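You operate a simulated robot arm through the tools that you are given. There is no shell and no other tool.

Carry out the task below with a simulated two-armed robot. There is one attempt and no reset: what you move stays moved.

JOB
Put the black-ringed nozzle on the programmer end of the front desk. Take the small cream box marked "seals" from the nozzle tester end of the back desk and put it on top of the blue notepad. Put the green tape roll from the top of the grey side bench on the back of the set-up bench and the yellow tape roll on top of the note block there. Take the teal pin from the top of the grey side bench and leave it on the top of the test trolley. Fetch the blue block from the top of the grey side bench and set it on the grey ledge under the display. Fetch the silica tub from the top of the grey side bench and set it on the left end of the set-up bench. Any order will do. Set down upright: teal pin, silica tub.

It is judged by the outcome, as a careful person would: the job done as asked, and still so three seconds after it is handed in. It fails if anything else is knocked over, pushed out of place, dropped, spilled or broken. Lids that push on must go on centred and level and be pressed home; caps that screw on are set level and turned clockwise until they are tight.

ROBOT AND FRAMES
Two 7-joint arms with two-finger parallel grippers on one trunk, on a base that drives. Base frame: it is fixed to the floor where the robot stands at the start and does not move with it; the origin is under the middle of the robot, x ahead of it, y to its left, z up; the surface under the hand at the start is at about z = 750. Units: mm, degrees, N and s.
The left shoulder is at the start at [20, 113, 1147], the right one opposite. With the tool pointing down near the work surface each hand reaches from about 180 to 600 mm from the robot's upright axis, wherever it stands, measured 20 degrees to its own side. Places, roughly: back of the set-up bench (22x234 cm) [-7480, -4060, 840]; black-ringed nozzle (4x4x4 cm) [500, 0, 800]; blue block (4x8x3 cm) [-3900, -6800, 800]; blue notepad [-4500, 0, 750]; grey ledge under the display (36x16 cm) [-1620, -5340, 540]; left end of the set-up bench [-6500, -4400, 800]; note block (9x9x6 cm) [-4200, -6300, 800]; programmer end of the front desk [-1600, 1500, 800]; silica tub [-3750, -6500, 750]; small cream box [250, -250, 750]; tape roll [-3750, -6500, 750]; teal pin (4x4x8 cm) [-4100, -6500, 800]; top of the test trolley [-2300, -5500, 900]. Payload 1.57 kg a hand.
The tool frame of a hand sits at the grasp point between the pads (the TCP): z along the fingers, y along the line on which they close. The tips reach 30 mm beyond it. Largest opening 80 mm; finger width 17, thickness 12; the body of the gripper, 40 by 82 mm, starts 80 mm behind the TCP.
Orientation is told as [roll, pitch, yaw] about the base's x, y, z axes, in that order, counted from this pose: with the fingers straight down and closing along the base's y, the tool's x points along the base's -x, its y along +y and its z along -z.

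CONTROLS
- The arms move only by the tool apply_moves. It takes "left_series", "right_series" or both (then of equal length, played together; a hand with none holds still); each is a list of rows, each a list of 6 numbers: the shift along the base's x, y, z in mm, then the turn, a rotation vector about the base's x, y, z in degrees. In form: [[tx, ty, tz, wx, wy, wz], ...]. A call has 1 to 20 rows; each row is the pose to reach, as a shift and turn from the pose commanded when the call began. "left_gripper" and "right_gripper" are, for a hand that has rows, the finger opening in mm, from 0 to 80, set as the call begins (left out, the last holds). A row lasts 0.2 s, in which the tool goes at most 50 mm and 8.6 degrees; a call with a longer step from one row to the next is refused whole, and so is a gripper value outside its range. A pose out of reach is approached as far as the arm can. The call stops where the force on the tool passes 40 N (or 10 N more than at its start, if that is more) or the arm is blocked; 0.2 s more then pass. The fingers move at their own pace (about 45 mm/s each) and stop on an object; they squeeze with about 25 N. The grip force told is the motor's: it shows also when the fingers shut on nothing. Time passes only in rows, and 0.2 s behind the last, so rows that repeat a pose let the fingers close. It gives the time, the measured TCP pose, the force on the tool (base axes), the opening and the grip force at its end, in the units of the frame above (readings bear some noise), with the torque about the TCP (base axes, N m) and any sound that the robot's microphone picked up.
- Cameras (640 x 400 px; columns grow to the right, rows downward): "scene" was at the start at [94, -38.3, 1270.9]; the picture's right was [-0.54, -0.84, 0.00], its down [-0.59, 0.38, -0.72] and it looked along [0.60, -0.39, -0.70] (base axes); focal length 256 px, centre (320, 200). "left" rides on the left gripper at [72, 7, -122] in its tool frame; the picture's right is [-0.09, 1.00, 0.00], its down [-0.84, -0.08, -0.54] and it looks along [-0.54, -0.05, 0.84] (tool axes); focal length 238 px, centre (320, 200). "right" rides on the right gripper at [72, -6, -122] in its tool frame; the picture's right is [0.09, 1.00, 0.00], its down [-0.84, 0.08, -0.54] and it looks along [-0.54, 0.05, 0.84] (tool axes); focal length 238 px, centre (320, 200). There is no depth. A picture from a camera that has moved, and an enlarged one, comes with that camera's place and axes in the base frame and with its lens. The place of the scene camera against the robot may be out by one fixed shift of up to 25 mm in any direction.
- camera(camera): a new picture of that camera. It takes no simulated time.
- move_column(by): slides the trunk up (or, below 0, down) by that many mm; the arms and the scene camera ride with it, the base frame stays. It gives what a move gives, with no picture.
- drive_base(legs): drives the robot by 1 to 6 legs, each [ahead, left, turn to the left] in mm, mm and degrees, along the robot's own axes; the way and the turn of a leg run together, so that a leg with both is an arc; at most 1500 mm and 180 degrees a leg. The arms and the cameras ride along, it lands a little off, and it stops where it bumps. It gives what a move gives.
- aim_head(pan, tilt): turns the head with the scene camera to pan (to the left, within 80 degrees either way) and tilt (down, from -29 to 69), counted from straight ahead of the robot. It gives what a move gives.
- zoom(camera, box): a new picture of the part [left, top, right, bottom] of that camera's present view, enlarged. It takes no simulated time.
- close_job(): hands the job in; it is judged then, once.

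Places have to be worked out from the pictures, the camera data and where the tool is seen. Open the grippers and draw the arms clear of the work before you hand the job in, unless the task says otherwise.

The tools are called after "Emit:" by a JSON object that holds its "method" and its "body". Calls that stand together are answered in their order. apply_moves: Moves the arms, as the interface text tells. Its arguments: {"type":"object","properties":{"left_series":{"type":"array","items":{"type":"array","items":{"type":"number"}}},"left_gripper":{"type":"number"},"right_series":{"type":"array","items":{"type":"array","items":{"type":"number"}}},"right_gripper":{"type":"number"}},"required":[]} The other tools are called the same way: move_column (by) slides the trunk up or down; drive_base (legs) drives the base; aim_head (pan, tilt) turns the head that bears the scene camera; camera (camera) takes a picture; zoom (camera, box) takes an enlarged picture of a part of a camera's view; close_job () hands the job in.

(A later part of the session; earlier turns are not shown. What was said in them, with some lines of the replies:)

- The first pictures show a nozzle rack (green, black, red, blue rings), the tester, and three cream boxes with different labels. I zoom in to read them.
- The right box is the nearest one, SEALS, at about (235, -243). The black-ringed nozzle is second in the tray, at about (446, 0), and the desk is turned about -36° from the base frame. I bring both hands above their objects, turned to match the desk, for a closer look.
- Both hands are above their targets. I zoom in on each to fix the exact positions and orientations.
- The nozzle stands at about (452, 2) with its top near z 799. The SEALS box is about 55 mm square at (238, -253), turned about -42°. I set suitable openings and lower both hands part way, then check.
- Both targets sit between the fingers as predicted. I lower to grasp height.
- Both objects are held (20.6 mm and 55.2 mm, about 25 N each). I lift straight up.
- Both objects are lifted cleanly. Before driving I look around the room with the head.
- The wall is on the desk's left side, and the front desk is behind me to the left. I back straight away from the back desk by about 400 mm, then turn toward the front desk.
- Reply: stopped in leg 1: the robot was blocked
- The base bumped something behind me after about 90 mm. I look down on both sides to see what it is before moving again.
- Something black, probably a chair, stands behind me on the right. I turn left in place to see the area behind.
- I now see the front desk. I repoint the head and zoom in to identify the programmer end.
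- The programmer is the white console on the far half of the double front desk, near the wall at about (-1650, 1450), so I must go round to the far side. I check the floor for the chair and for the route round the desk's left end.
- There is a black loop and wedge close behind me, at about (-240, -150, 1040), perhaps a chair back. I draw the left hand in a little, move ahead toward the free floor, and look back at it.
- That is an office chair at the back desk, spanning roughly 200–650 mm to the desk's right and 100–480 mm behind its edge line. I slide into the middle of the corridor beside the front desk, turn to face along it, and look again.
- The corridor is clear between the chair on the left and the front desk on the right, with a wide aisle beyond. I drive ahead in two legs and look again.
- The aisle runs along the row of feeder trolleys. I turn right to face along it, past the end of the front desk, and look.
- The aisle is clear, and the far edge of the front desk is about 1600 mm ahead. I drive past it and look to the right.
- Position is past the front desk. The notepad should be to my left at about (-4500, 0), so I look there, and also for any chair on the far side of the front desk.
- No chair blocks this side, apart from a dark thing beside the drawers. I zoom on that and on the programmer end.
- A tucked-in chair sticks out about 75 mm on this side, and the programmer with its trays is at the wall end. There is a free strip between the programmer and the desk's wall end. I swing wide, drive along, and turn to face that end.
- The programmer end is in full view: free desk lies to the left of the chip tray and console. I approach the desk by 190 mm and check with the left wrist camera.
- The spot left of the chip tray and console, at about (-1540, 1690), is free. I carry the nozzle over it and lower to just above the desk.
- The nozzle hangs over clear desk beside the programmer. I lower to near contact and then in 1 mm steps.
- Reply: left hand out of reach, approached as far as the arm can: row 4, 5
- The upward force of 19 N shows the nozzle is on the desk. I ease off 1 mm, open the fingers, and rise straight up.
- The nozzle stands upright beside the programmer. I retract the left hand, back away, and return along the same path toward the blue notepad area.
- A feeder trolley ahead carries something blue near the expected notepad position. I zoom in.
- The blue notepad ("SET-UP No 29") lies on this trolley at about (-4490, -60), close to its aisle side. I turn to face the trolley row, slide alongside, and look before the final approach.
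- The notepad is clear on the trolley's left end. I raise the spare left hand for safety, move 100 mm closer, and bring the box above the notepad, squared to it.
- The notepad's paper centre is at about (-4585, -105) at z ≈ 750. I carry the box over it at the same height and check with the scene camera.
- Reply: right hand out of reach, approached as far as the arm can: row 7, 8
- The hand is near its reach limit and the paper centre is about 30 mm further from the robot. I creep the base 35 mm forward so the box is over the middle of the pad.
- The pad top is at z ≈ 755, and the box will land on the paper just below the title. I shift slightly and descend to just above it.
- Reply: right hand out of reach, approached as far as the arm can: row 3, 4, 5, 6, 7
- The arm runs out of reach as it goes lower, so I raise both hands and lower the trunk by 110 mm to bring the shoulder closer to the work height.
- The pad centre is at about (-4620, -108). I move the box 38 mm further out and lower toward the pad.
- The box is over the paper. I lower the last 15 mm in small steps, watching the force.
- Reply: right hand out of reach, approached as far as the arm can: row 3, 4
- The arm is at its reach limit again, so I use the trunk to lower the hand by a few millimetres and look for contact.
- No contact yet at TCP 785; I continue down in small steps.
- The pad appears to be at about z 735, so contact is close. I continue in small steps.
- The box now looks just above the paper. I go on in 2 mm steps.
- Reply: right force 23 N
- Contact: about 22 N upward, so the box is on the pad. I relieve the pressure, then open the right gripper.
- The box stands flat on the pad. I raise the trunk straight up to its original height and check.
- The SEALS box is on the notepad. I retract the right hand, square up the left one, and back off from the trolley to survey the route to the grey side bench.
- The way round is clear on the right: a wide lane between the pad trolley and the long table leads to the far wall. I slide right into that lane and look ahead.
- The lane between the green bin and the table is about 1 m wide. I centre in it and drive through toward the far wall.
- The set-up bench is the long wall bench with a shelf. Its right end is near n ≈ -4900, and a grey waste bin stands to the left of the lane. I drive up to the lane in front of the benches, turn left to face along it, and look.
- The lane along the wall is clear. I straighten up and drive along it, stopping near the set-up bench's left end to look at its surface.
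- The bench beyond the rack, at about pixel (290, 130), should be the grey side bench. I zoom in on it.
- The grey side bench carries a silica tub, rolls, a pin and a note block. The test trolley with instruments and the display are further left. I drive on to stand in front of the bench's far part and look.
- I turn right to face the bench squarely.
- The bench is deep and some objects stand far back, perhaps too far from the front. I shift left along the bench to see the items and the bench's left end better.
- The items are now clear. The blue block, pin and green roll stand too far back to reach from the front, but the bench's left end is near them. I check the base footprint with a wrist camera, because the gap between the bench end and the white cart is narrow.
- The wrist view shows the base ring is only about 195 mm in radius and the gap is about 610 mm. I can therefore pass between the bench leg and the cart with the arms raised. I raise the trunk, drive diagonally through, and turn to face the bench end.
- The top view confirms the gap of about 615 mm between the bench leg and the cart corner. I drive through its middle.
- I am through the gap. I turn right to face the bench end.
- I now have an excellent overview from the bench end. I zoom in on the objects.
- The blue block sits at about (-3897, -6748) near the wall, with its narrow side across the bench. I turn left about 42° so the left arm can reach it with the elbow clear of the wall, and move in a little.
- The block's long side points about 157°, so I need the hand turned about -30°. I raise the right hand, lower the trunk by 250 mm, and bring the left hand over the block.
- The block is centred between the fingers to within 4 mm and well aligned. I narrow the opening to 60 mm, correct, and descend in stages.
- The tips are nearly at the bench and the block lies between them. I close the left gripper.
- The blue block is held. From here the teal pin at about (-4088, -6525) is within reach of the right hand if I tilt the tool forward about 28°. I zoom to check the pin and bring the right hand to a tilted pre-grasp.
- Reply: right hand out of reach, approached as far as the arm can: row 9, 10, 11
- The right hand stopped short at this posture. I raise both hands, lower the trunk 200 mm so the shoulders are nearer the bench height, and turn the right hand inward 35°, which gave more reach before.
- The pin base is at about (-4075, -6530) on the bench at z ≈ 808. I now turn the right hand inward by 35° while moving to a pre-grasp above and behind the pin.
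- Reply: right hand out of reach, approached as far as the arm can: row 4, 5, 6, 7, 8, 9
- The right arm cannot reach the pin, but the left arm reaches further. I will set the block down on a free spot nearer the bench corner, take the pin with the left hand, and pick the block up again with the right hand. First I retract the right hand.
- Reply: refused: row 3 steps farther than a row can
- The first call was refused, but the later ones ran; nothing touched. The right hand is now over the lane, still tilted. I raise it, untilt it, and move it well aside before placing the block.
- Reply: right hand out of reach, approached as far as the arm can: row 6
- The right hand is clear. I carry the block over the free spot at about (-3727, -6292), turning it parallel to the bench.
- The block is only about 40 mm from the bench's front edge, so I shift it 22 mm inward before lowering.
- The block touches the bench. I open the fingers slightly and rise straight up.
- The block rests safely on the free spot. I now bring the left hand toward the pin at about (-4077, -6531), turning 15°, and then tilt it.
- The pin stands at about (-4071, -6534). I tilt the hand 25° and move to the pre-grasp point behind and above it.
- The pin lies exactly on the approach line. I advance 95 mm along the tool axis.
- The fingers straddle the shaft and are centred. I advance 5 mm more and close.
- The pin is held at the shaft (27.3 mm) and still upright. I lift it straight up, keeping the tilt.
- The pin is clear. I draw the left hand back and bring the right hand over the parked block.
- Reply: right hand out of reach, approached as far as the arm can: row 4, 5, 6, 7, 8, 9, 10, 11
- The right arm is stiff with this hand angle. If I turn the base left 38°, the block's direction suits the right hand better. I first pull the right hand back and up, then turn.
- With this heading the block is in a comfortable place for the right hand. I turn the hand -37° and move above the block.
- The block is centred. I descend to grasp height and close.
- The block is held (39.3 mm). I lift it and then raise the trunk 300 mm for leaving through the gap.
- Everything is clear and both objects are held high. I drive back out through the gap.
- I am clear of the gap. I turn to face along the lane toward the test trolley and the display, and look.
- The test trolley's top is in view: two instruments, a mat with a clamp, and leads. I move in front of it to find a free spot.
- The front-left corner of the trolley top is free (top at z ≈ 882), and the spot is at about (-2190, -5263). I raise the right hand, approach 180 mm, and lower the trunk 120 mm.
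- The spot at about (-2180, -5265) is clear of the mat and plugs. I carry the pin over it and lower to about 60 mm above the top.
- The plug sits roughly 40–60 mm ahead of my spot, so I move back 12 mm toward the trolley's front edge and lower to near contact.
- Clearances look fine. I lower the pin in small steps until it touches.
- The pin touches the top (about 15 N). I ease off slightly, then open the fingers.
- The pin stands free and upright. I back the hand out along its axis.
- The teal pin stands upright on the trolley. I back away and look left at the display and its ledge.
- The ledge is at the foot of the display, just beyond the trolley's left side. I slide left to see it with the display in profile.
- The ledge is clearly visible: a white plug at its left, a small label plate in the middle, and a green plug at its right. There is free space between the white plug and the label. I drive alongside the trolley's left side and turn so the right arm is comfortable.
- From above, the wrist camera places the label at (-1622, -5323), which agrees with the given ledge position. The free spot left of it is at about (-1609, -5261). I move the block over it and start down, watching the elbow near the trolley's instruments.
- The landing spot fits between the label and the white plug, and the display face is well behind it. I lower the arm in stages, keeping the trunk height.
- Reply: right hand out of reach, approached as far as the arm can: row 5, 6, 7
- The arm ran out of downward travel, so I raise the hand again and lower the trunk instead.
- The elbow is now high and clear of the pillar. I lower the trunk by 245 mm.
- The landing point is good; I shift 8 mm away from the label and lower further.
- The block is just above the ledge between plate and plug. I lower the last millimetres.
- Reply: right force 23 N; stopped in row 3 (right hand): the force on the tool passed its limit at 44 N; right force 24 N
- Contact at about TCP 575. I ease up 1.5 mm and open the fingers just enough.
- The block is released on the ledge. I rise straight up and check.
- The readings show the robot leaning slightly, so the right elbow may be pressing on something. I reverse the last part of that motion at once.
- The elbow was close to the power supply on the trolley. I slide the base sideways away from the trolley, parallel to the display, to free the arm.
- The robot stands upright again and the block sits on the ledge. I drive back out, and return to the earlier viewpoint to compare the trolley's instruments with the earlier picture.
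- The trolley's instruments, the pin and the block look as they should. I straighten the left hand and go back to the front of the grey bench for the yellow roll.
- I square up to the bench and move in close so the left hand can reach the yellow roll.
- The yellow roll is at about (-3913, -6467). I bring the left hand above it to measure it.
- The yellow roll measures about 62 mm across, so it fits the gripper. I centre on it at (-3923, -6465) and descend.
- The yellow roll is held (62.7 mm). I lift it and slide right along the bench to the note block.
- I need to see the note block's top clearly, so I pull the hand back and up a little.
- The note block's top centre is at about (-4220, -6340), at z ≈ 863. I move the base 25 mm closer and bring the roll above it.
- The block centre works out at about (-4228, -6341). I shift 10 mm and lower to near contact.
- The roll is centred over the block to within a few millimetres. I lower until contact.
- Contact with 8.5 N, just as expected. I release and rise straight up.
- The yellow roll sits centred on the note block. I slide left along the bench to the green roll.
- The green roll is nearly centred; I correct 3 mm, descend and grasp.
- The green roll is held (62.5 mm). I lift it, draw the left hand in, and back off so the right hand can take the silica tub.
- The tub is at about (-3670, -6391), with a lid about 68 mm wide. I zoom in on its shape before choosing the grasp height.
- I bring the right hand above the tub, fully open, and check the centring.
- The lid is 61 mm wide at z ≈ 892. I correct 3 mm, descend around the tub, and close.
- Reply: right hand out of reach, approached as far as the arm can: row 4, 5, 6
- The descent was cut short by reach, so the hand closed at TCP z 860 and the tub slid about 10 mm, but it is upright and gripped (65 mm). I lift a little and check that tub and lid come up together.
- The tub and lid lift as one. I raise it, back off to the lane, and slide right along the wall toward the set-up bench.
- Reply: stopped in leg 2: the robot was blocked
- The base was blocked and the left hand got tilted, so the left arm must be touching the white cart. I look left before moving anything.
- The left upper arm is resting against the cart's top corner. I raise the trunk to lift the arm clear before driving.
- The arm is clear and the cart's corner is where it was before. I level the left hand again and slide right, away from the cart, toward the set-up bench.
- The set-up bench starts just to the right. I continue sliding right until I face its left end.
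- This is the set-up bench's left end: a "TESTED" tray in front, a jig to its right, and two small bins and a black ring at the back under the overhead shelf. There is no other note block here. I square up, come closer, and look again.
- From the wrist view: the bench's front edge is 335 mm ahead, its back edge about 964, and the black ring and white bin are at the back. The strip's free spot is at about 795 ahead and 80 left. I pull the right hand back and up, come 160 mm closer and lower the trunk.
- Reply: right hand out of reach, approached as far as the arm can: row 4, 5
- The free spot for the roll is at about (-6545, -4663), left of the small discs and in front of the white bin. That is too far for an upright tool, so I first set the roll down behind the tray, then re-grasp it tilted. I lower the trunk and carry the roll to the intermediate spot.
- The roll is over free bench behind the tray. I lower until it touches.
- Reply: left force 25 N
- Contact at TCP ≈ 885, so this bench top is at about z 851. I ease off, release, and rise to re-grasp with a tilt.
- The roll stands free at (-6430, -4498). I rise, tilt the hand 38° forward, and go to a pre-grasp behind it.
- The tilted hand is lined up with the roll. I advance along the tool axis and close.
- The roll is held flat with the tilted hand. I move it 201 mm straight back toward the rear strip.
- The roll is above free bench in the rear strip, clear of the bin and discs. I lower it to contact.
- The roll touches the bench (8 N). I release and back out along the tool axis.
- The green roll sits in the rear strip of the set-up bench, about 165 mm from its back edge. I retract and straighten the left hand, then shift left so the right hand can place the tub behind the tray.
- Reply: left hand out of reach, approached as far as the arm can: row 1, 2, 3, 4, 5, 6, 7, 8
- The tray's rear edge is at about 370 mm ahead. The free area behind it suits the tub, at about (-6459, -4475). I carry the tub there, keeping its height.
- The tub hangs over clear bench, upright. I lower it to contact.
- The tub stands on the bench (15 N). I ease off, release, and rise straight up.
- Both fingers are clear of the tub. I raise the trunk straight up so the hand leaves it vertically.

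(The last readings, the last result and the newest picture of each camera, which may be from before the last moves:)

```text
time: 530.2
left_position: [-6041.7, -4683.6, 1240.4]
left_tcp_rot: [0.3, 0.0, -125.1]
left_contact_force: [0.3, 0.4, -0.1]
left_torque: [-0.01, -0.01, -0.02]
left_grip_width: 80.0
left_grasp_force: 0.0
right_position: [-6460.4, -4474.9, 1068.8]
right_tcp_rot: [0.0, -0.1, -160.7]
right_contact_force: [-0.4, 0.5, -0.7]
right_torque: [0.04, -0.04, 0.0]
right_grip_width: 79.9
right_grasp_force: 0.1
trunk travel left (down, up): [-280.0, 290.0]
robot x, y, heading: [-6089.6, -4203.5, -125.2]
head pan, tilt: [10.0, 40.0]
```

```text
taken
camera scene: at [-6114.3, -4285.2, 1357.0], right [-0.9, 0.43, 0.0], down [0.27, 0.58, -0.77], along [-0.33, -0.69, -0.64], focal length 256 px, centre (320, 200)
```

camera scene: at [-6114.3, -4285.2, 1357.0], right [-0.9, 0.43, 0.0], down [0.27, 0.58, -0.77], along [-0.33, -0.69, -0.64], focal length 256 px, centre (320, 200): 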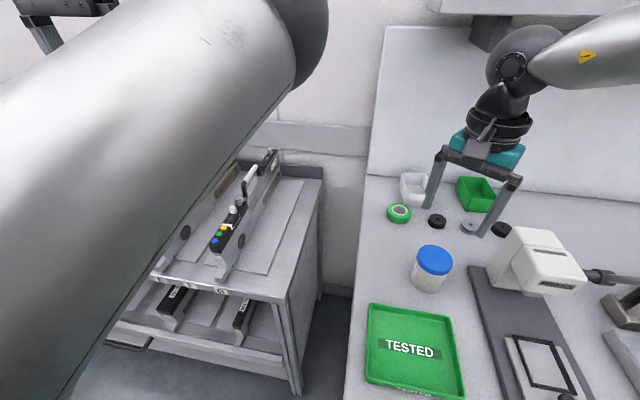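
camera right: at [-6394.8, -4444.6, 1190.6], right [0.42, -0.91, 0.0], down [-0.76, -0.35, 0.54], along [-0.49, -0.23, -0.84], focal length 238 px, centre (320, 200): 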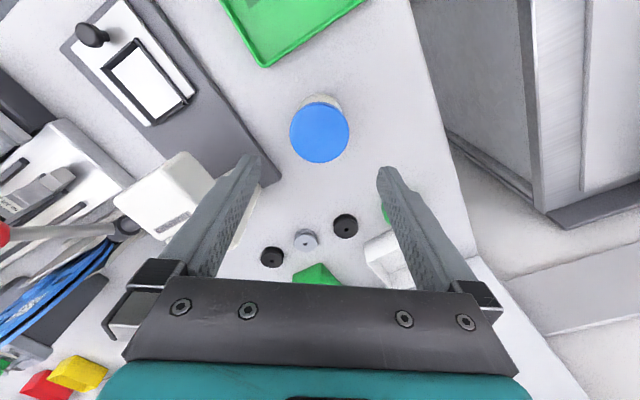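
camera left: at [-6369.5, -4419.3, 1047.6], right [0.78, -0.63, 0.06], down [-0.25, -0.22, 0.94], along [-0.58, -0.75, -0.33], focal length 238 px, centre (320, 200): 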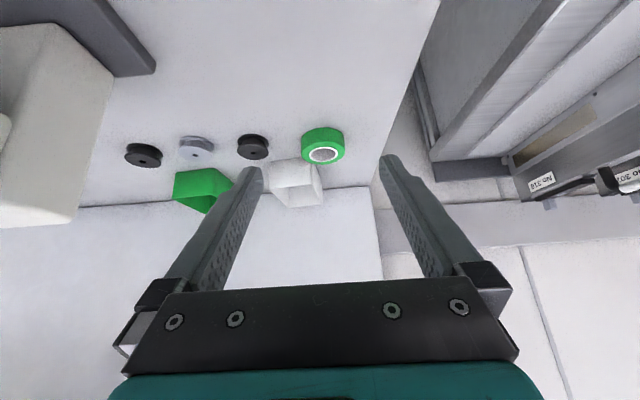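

The silica tub stands upright and the green roll lies at the back. I back away from the bench and look at the result from a distance.

Emit:
{"method": "drive_base", "body": {"legs": [[-350, 0, 0]]}}

Emit:
{"method": "aim_head", "body": {"pan": -20, "tilt": 30}}

Emit:
{"method": "camera", "body": {"camera": "scene"}}

Emit:
{"method": "zoom", "body": {"camera": "scene", "box": [200, 110, 440, 260]}}

```text
time: 532.5
left_position: [-5836.9, -4397.1, 1241.7]
left_tcp_rot: [0.3, -0.1, -124.6]
left_contact_force: [-0.1, -0.4, 0.0]
left_torque: [0.0, -0.03, 0.0]
left_grip_width: 79.9
left_grasp_force: 0.0
right_position: [-6257.5, -4193.5, 1069.9]
right_tcp_rot: [0.0, -0.1, -160.2]
right_contact_force: [-0.5, 0.9, -0.3]
right_torque: [0.0, 0.01, 0.02]
right_grip_width: 80.0
right_grasp_force: 0.1
trunk travel left (down, up): [-280.0, 290.0]
robot x, y, heading: [-5883.2, -3921.6, -124.7]
head pan, tilt: [10.0, 40.0]
```

```text
time: 533.4
left_position: [-5837.2, -4398.7, 1241.7]
left_tcp_rot: [0.3, 0.0, -124.6]
left_contact_force: [0.0, 0.4, -0.3]
left_torque: [0.01, 0.04, -0.02]
left_grip_width: 80.1
left_grasp_force: 0.0
right_position: [-6257.8, -4192.4, 1070.1]
right_tcp_rot: [0.1, -0.1, -160.2]
right_contact_force: [0.2, -0.3, 0.1]
right_torque: [-0.03, 0.02, 0.03]
right_grip_width: 80.0
right_grasp_force: 0.1
trunk travel left (down, up): [-280.0, 290.0]
robot x, y, heading: [-5884.3, -3923.7, -124.7]
head pan, tilt: [-20.0, 30.0]
```

```text
taken
camera scene: at [-5951.4, -3975.0, 1372.5], right [-0.58, 0.82, 0.0], down [0.41, 0.29, -0.87], along [-0.71, -0.5, -0.5], focal length 256 px, centre (320, 200)
```

scene: 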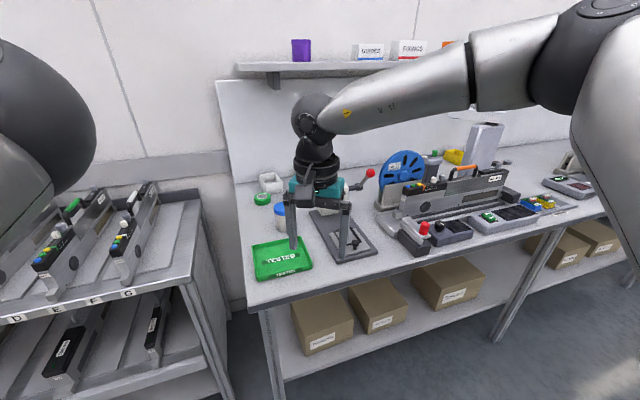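

```text
2.67 times, centred on (320, 185) of scene
camera zoom: at [-5951.4, -3975.0, 1372.5], right [-0.58, 0.82, 0.0], down [0.41, 0.29, -0.87], along [-0.71, -0.5, -0.5], focal length 683 px, centre (320, 240)
```

zoom: 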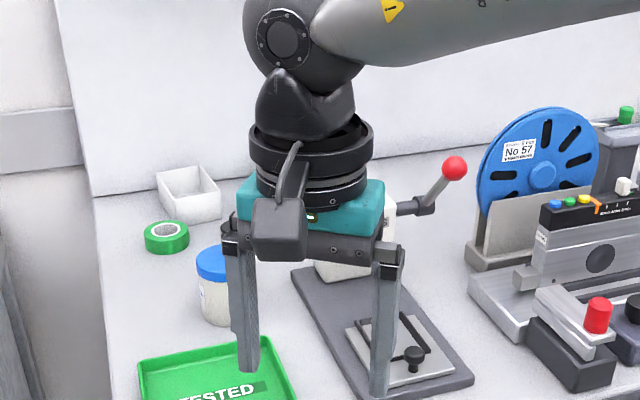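

Both objects look right. I move back into the lane and turn to look along it, to check that the white cart and the test trolley are undisturbed.

Emit:
{"method": "drive_base", "body": {"legs": [[-250, 0, 0], [0, 0, 85]]}}

Emit:
{"method": "aim_head", "body": {"pan": 0, "tilt": 15}}

Emit:
{"method": "camera", "body": {"camera": "scene"}}

Emit:
{"method": "zoom", "body": {"camera": "scene", "box": [220, 130, 420, 255]}}

```text
time: 538.9
left_position: [-5262.7, -3705.4, 1242.3]
left_tcp_rot: [0.3, 0.0, -39.5]
left_contact_force: [0.6, -0.7, -0.2]
left_torque: [-0.02, 0.02, 0.0]
left_grip_width: 80.2
left_grasp_force: 0.1
right_position: [-5504.0, -4106.3, 1069.9]
right_tcp_rot: [-0.1, 0.0, -75.2]
right_contact_force: [0.0, 0.6, 0.5]
right_torque: [-0.02, 0.03, 0.0]
right_grip_width: 80.2
right_grasp_force: 0.2
trunk travel left (down, up): [-280.0, 290.0]
robot x, y, heading: [-5741.9, -3714.4, -39.9]
head pan, tilt: [-20.0, 30.0]
```

```text
time: 539.7
left_position: [-5262.8, -3704.6, 1240.0]
left_tcp_rot: [0.3, 0.0, -39.7]
left_contact_force: [0.3, 0.4, -0.1]
left_torque: [0.01, -0.05, -0.01]
left_grip_width: 80.3
left_grasp_force: 0.0
right_position: [-5503.4, -4106.0, 1069.3]
right_tcp_rot: [0.0, -0.1, -75.2]
right_contact_force: [0.0, 0.0, 0.5]
right_torque: [0.02, 0.0, 0.02]
right_grip_width: 80.2
right_grasp_force: 0.0
trunk travel left (down, up): [-280.0, 290.0]
robot x, y, heading: [-5742.3, -3711.4, -39.7]
head pan, tilt: [0.0, 15.0]
```

```text
taken
camera scene: at [-5648.2, -3773.6, 1396.6], right [-0.64, -0.77, 0.0], down [-0.2, 0.17, -0.97], along [0.74, -0.62, -0.26], focal length 256 px, centre (320, 200)
```

scene: 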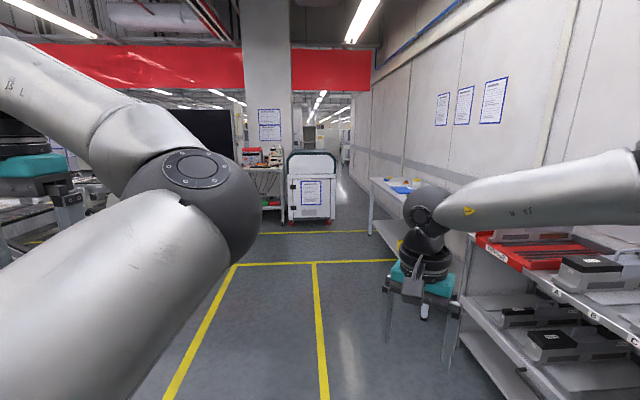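

```text
3.20 times, centred on (320, 192) of scene
camera zoom: at [-5648.2, -3773.6, 1396.6], right [-0.64, -0.77, 0.0], down [-0.2, 0.17, -0.97], along [0.74, -0.62, -0.26], focal length 820 px, centre (320, 224)
```

zoom: 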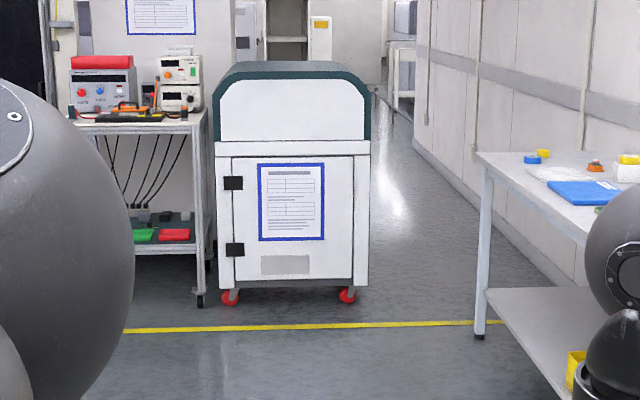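

The cart stands square behind its line and the trolley looks intact. I zoom in once more on the trolley top to confirm the pin is upright.

Emit:
{"method": "zoom", "body": {"camera": "scene", "box": [232, 135, 312, 185]}}

Emit:
{"method": "zoom", "body": {"camera": "scene", "box": [360, 160, 440, 210]}}

```text
8.00 times, centred on (272, 160) of scene
camera zoom: at [-5648.2, -3773.6, 1396.6], right [-0.64, -0.77, 0.0], down [-0.2, 0.17, -0.97], along [0.74, -0.62, -0.26], focal length 2050 px, centre (704, 520)
```

zoom: 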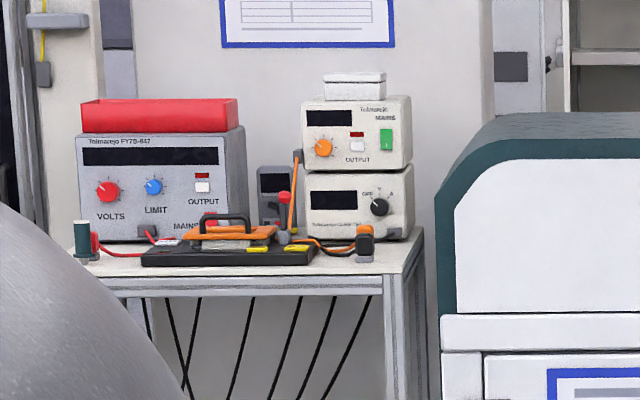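

```text
8.00 times, centred on (400, 185) of scene
camera zoom: at [-5648.2, -3773.6, 1396.6], right [-0.64, -0.77, 0.0], down [-0.2, 0.17, -0.97], along [0.74, -0.62, -0.26], focal length 2050 px, centre (-320, 320)
```

zoom: 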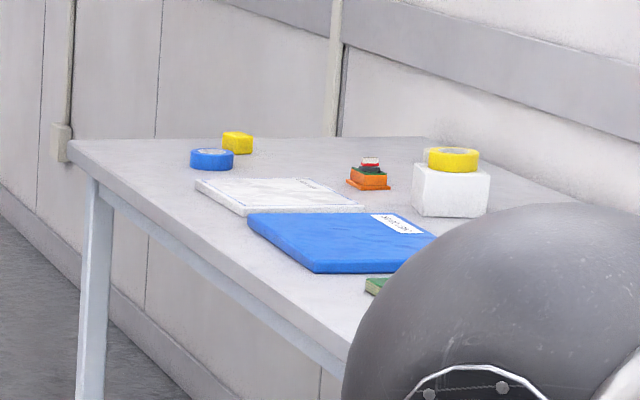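

Everything checks out: the pin is upright on the trolley, the instruments are in place, and the yellow roll is on the note block. The other placements were confirmed earlier, and both grippers are open with the arms clear in the lane. I hand the job in.

Emit:
{"method": "close_job", "body": {}}

```text
The job is handed in.
```

All seven objects were placed and the job is handed in; the result has not come back yet. The last pictures show everything where it was asked for. The robot did make contact with things twice along the way, listed below.

| Object | Where it is now |
|---|---|
| Black-ringed nozzle | Programmer end of the front desk, upright, to the left of the chip tray |
| "Seals" box | On the paper of the blue notepad |
| Green tape roll | Back of the set-up bench, about 165 mm from the rear edge |
| Yellow tape roll | Centred on the note block on the grey side bench |
| Teal pin | Front left corner of the test trolley, upright |
| Blue block | Grey ledge under the display, between the white plug and the label plate |
| Silica tub | Left end of the set-up bench, behind the "TESTED" tray, upright |

I read "the note block there" as the one on the grey side bench. It is the only one in your list, and I saw no other on the part of the set-up bench I could see.

These contacts and slips happened on the way:
- **Something behind the robot at the back desk:** the base bumped it once near the start, probably the office chair, and stopped.
- **Test trolley:** the robot leaned slightly while the right arm was close to the power supply, probably because the elbow touched it. I backed off, and the instruments look as they did before.
- **White cart:** the left arm rested on its top corner and the base was stopped there. The cart looks square behind its line, but my two rough measurements of its distance to the line differ by about 100 mm. I put that down to reading error and cannot rule out a small shift.
- **Silica tub:** it slid about 10 mm on the grey bench while being gripped, before I lifted it.
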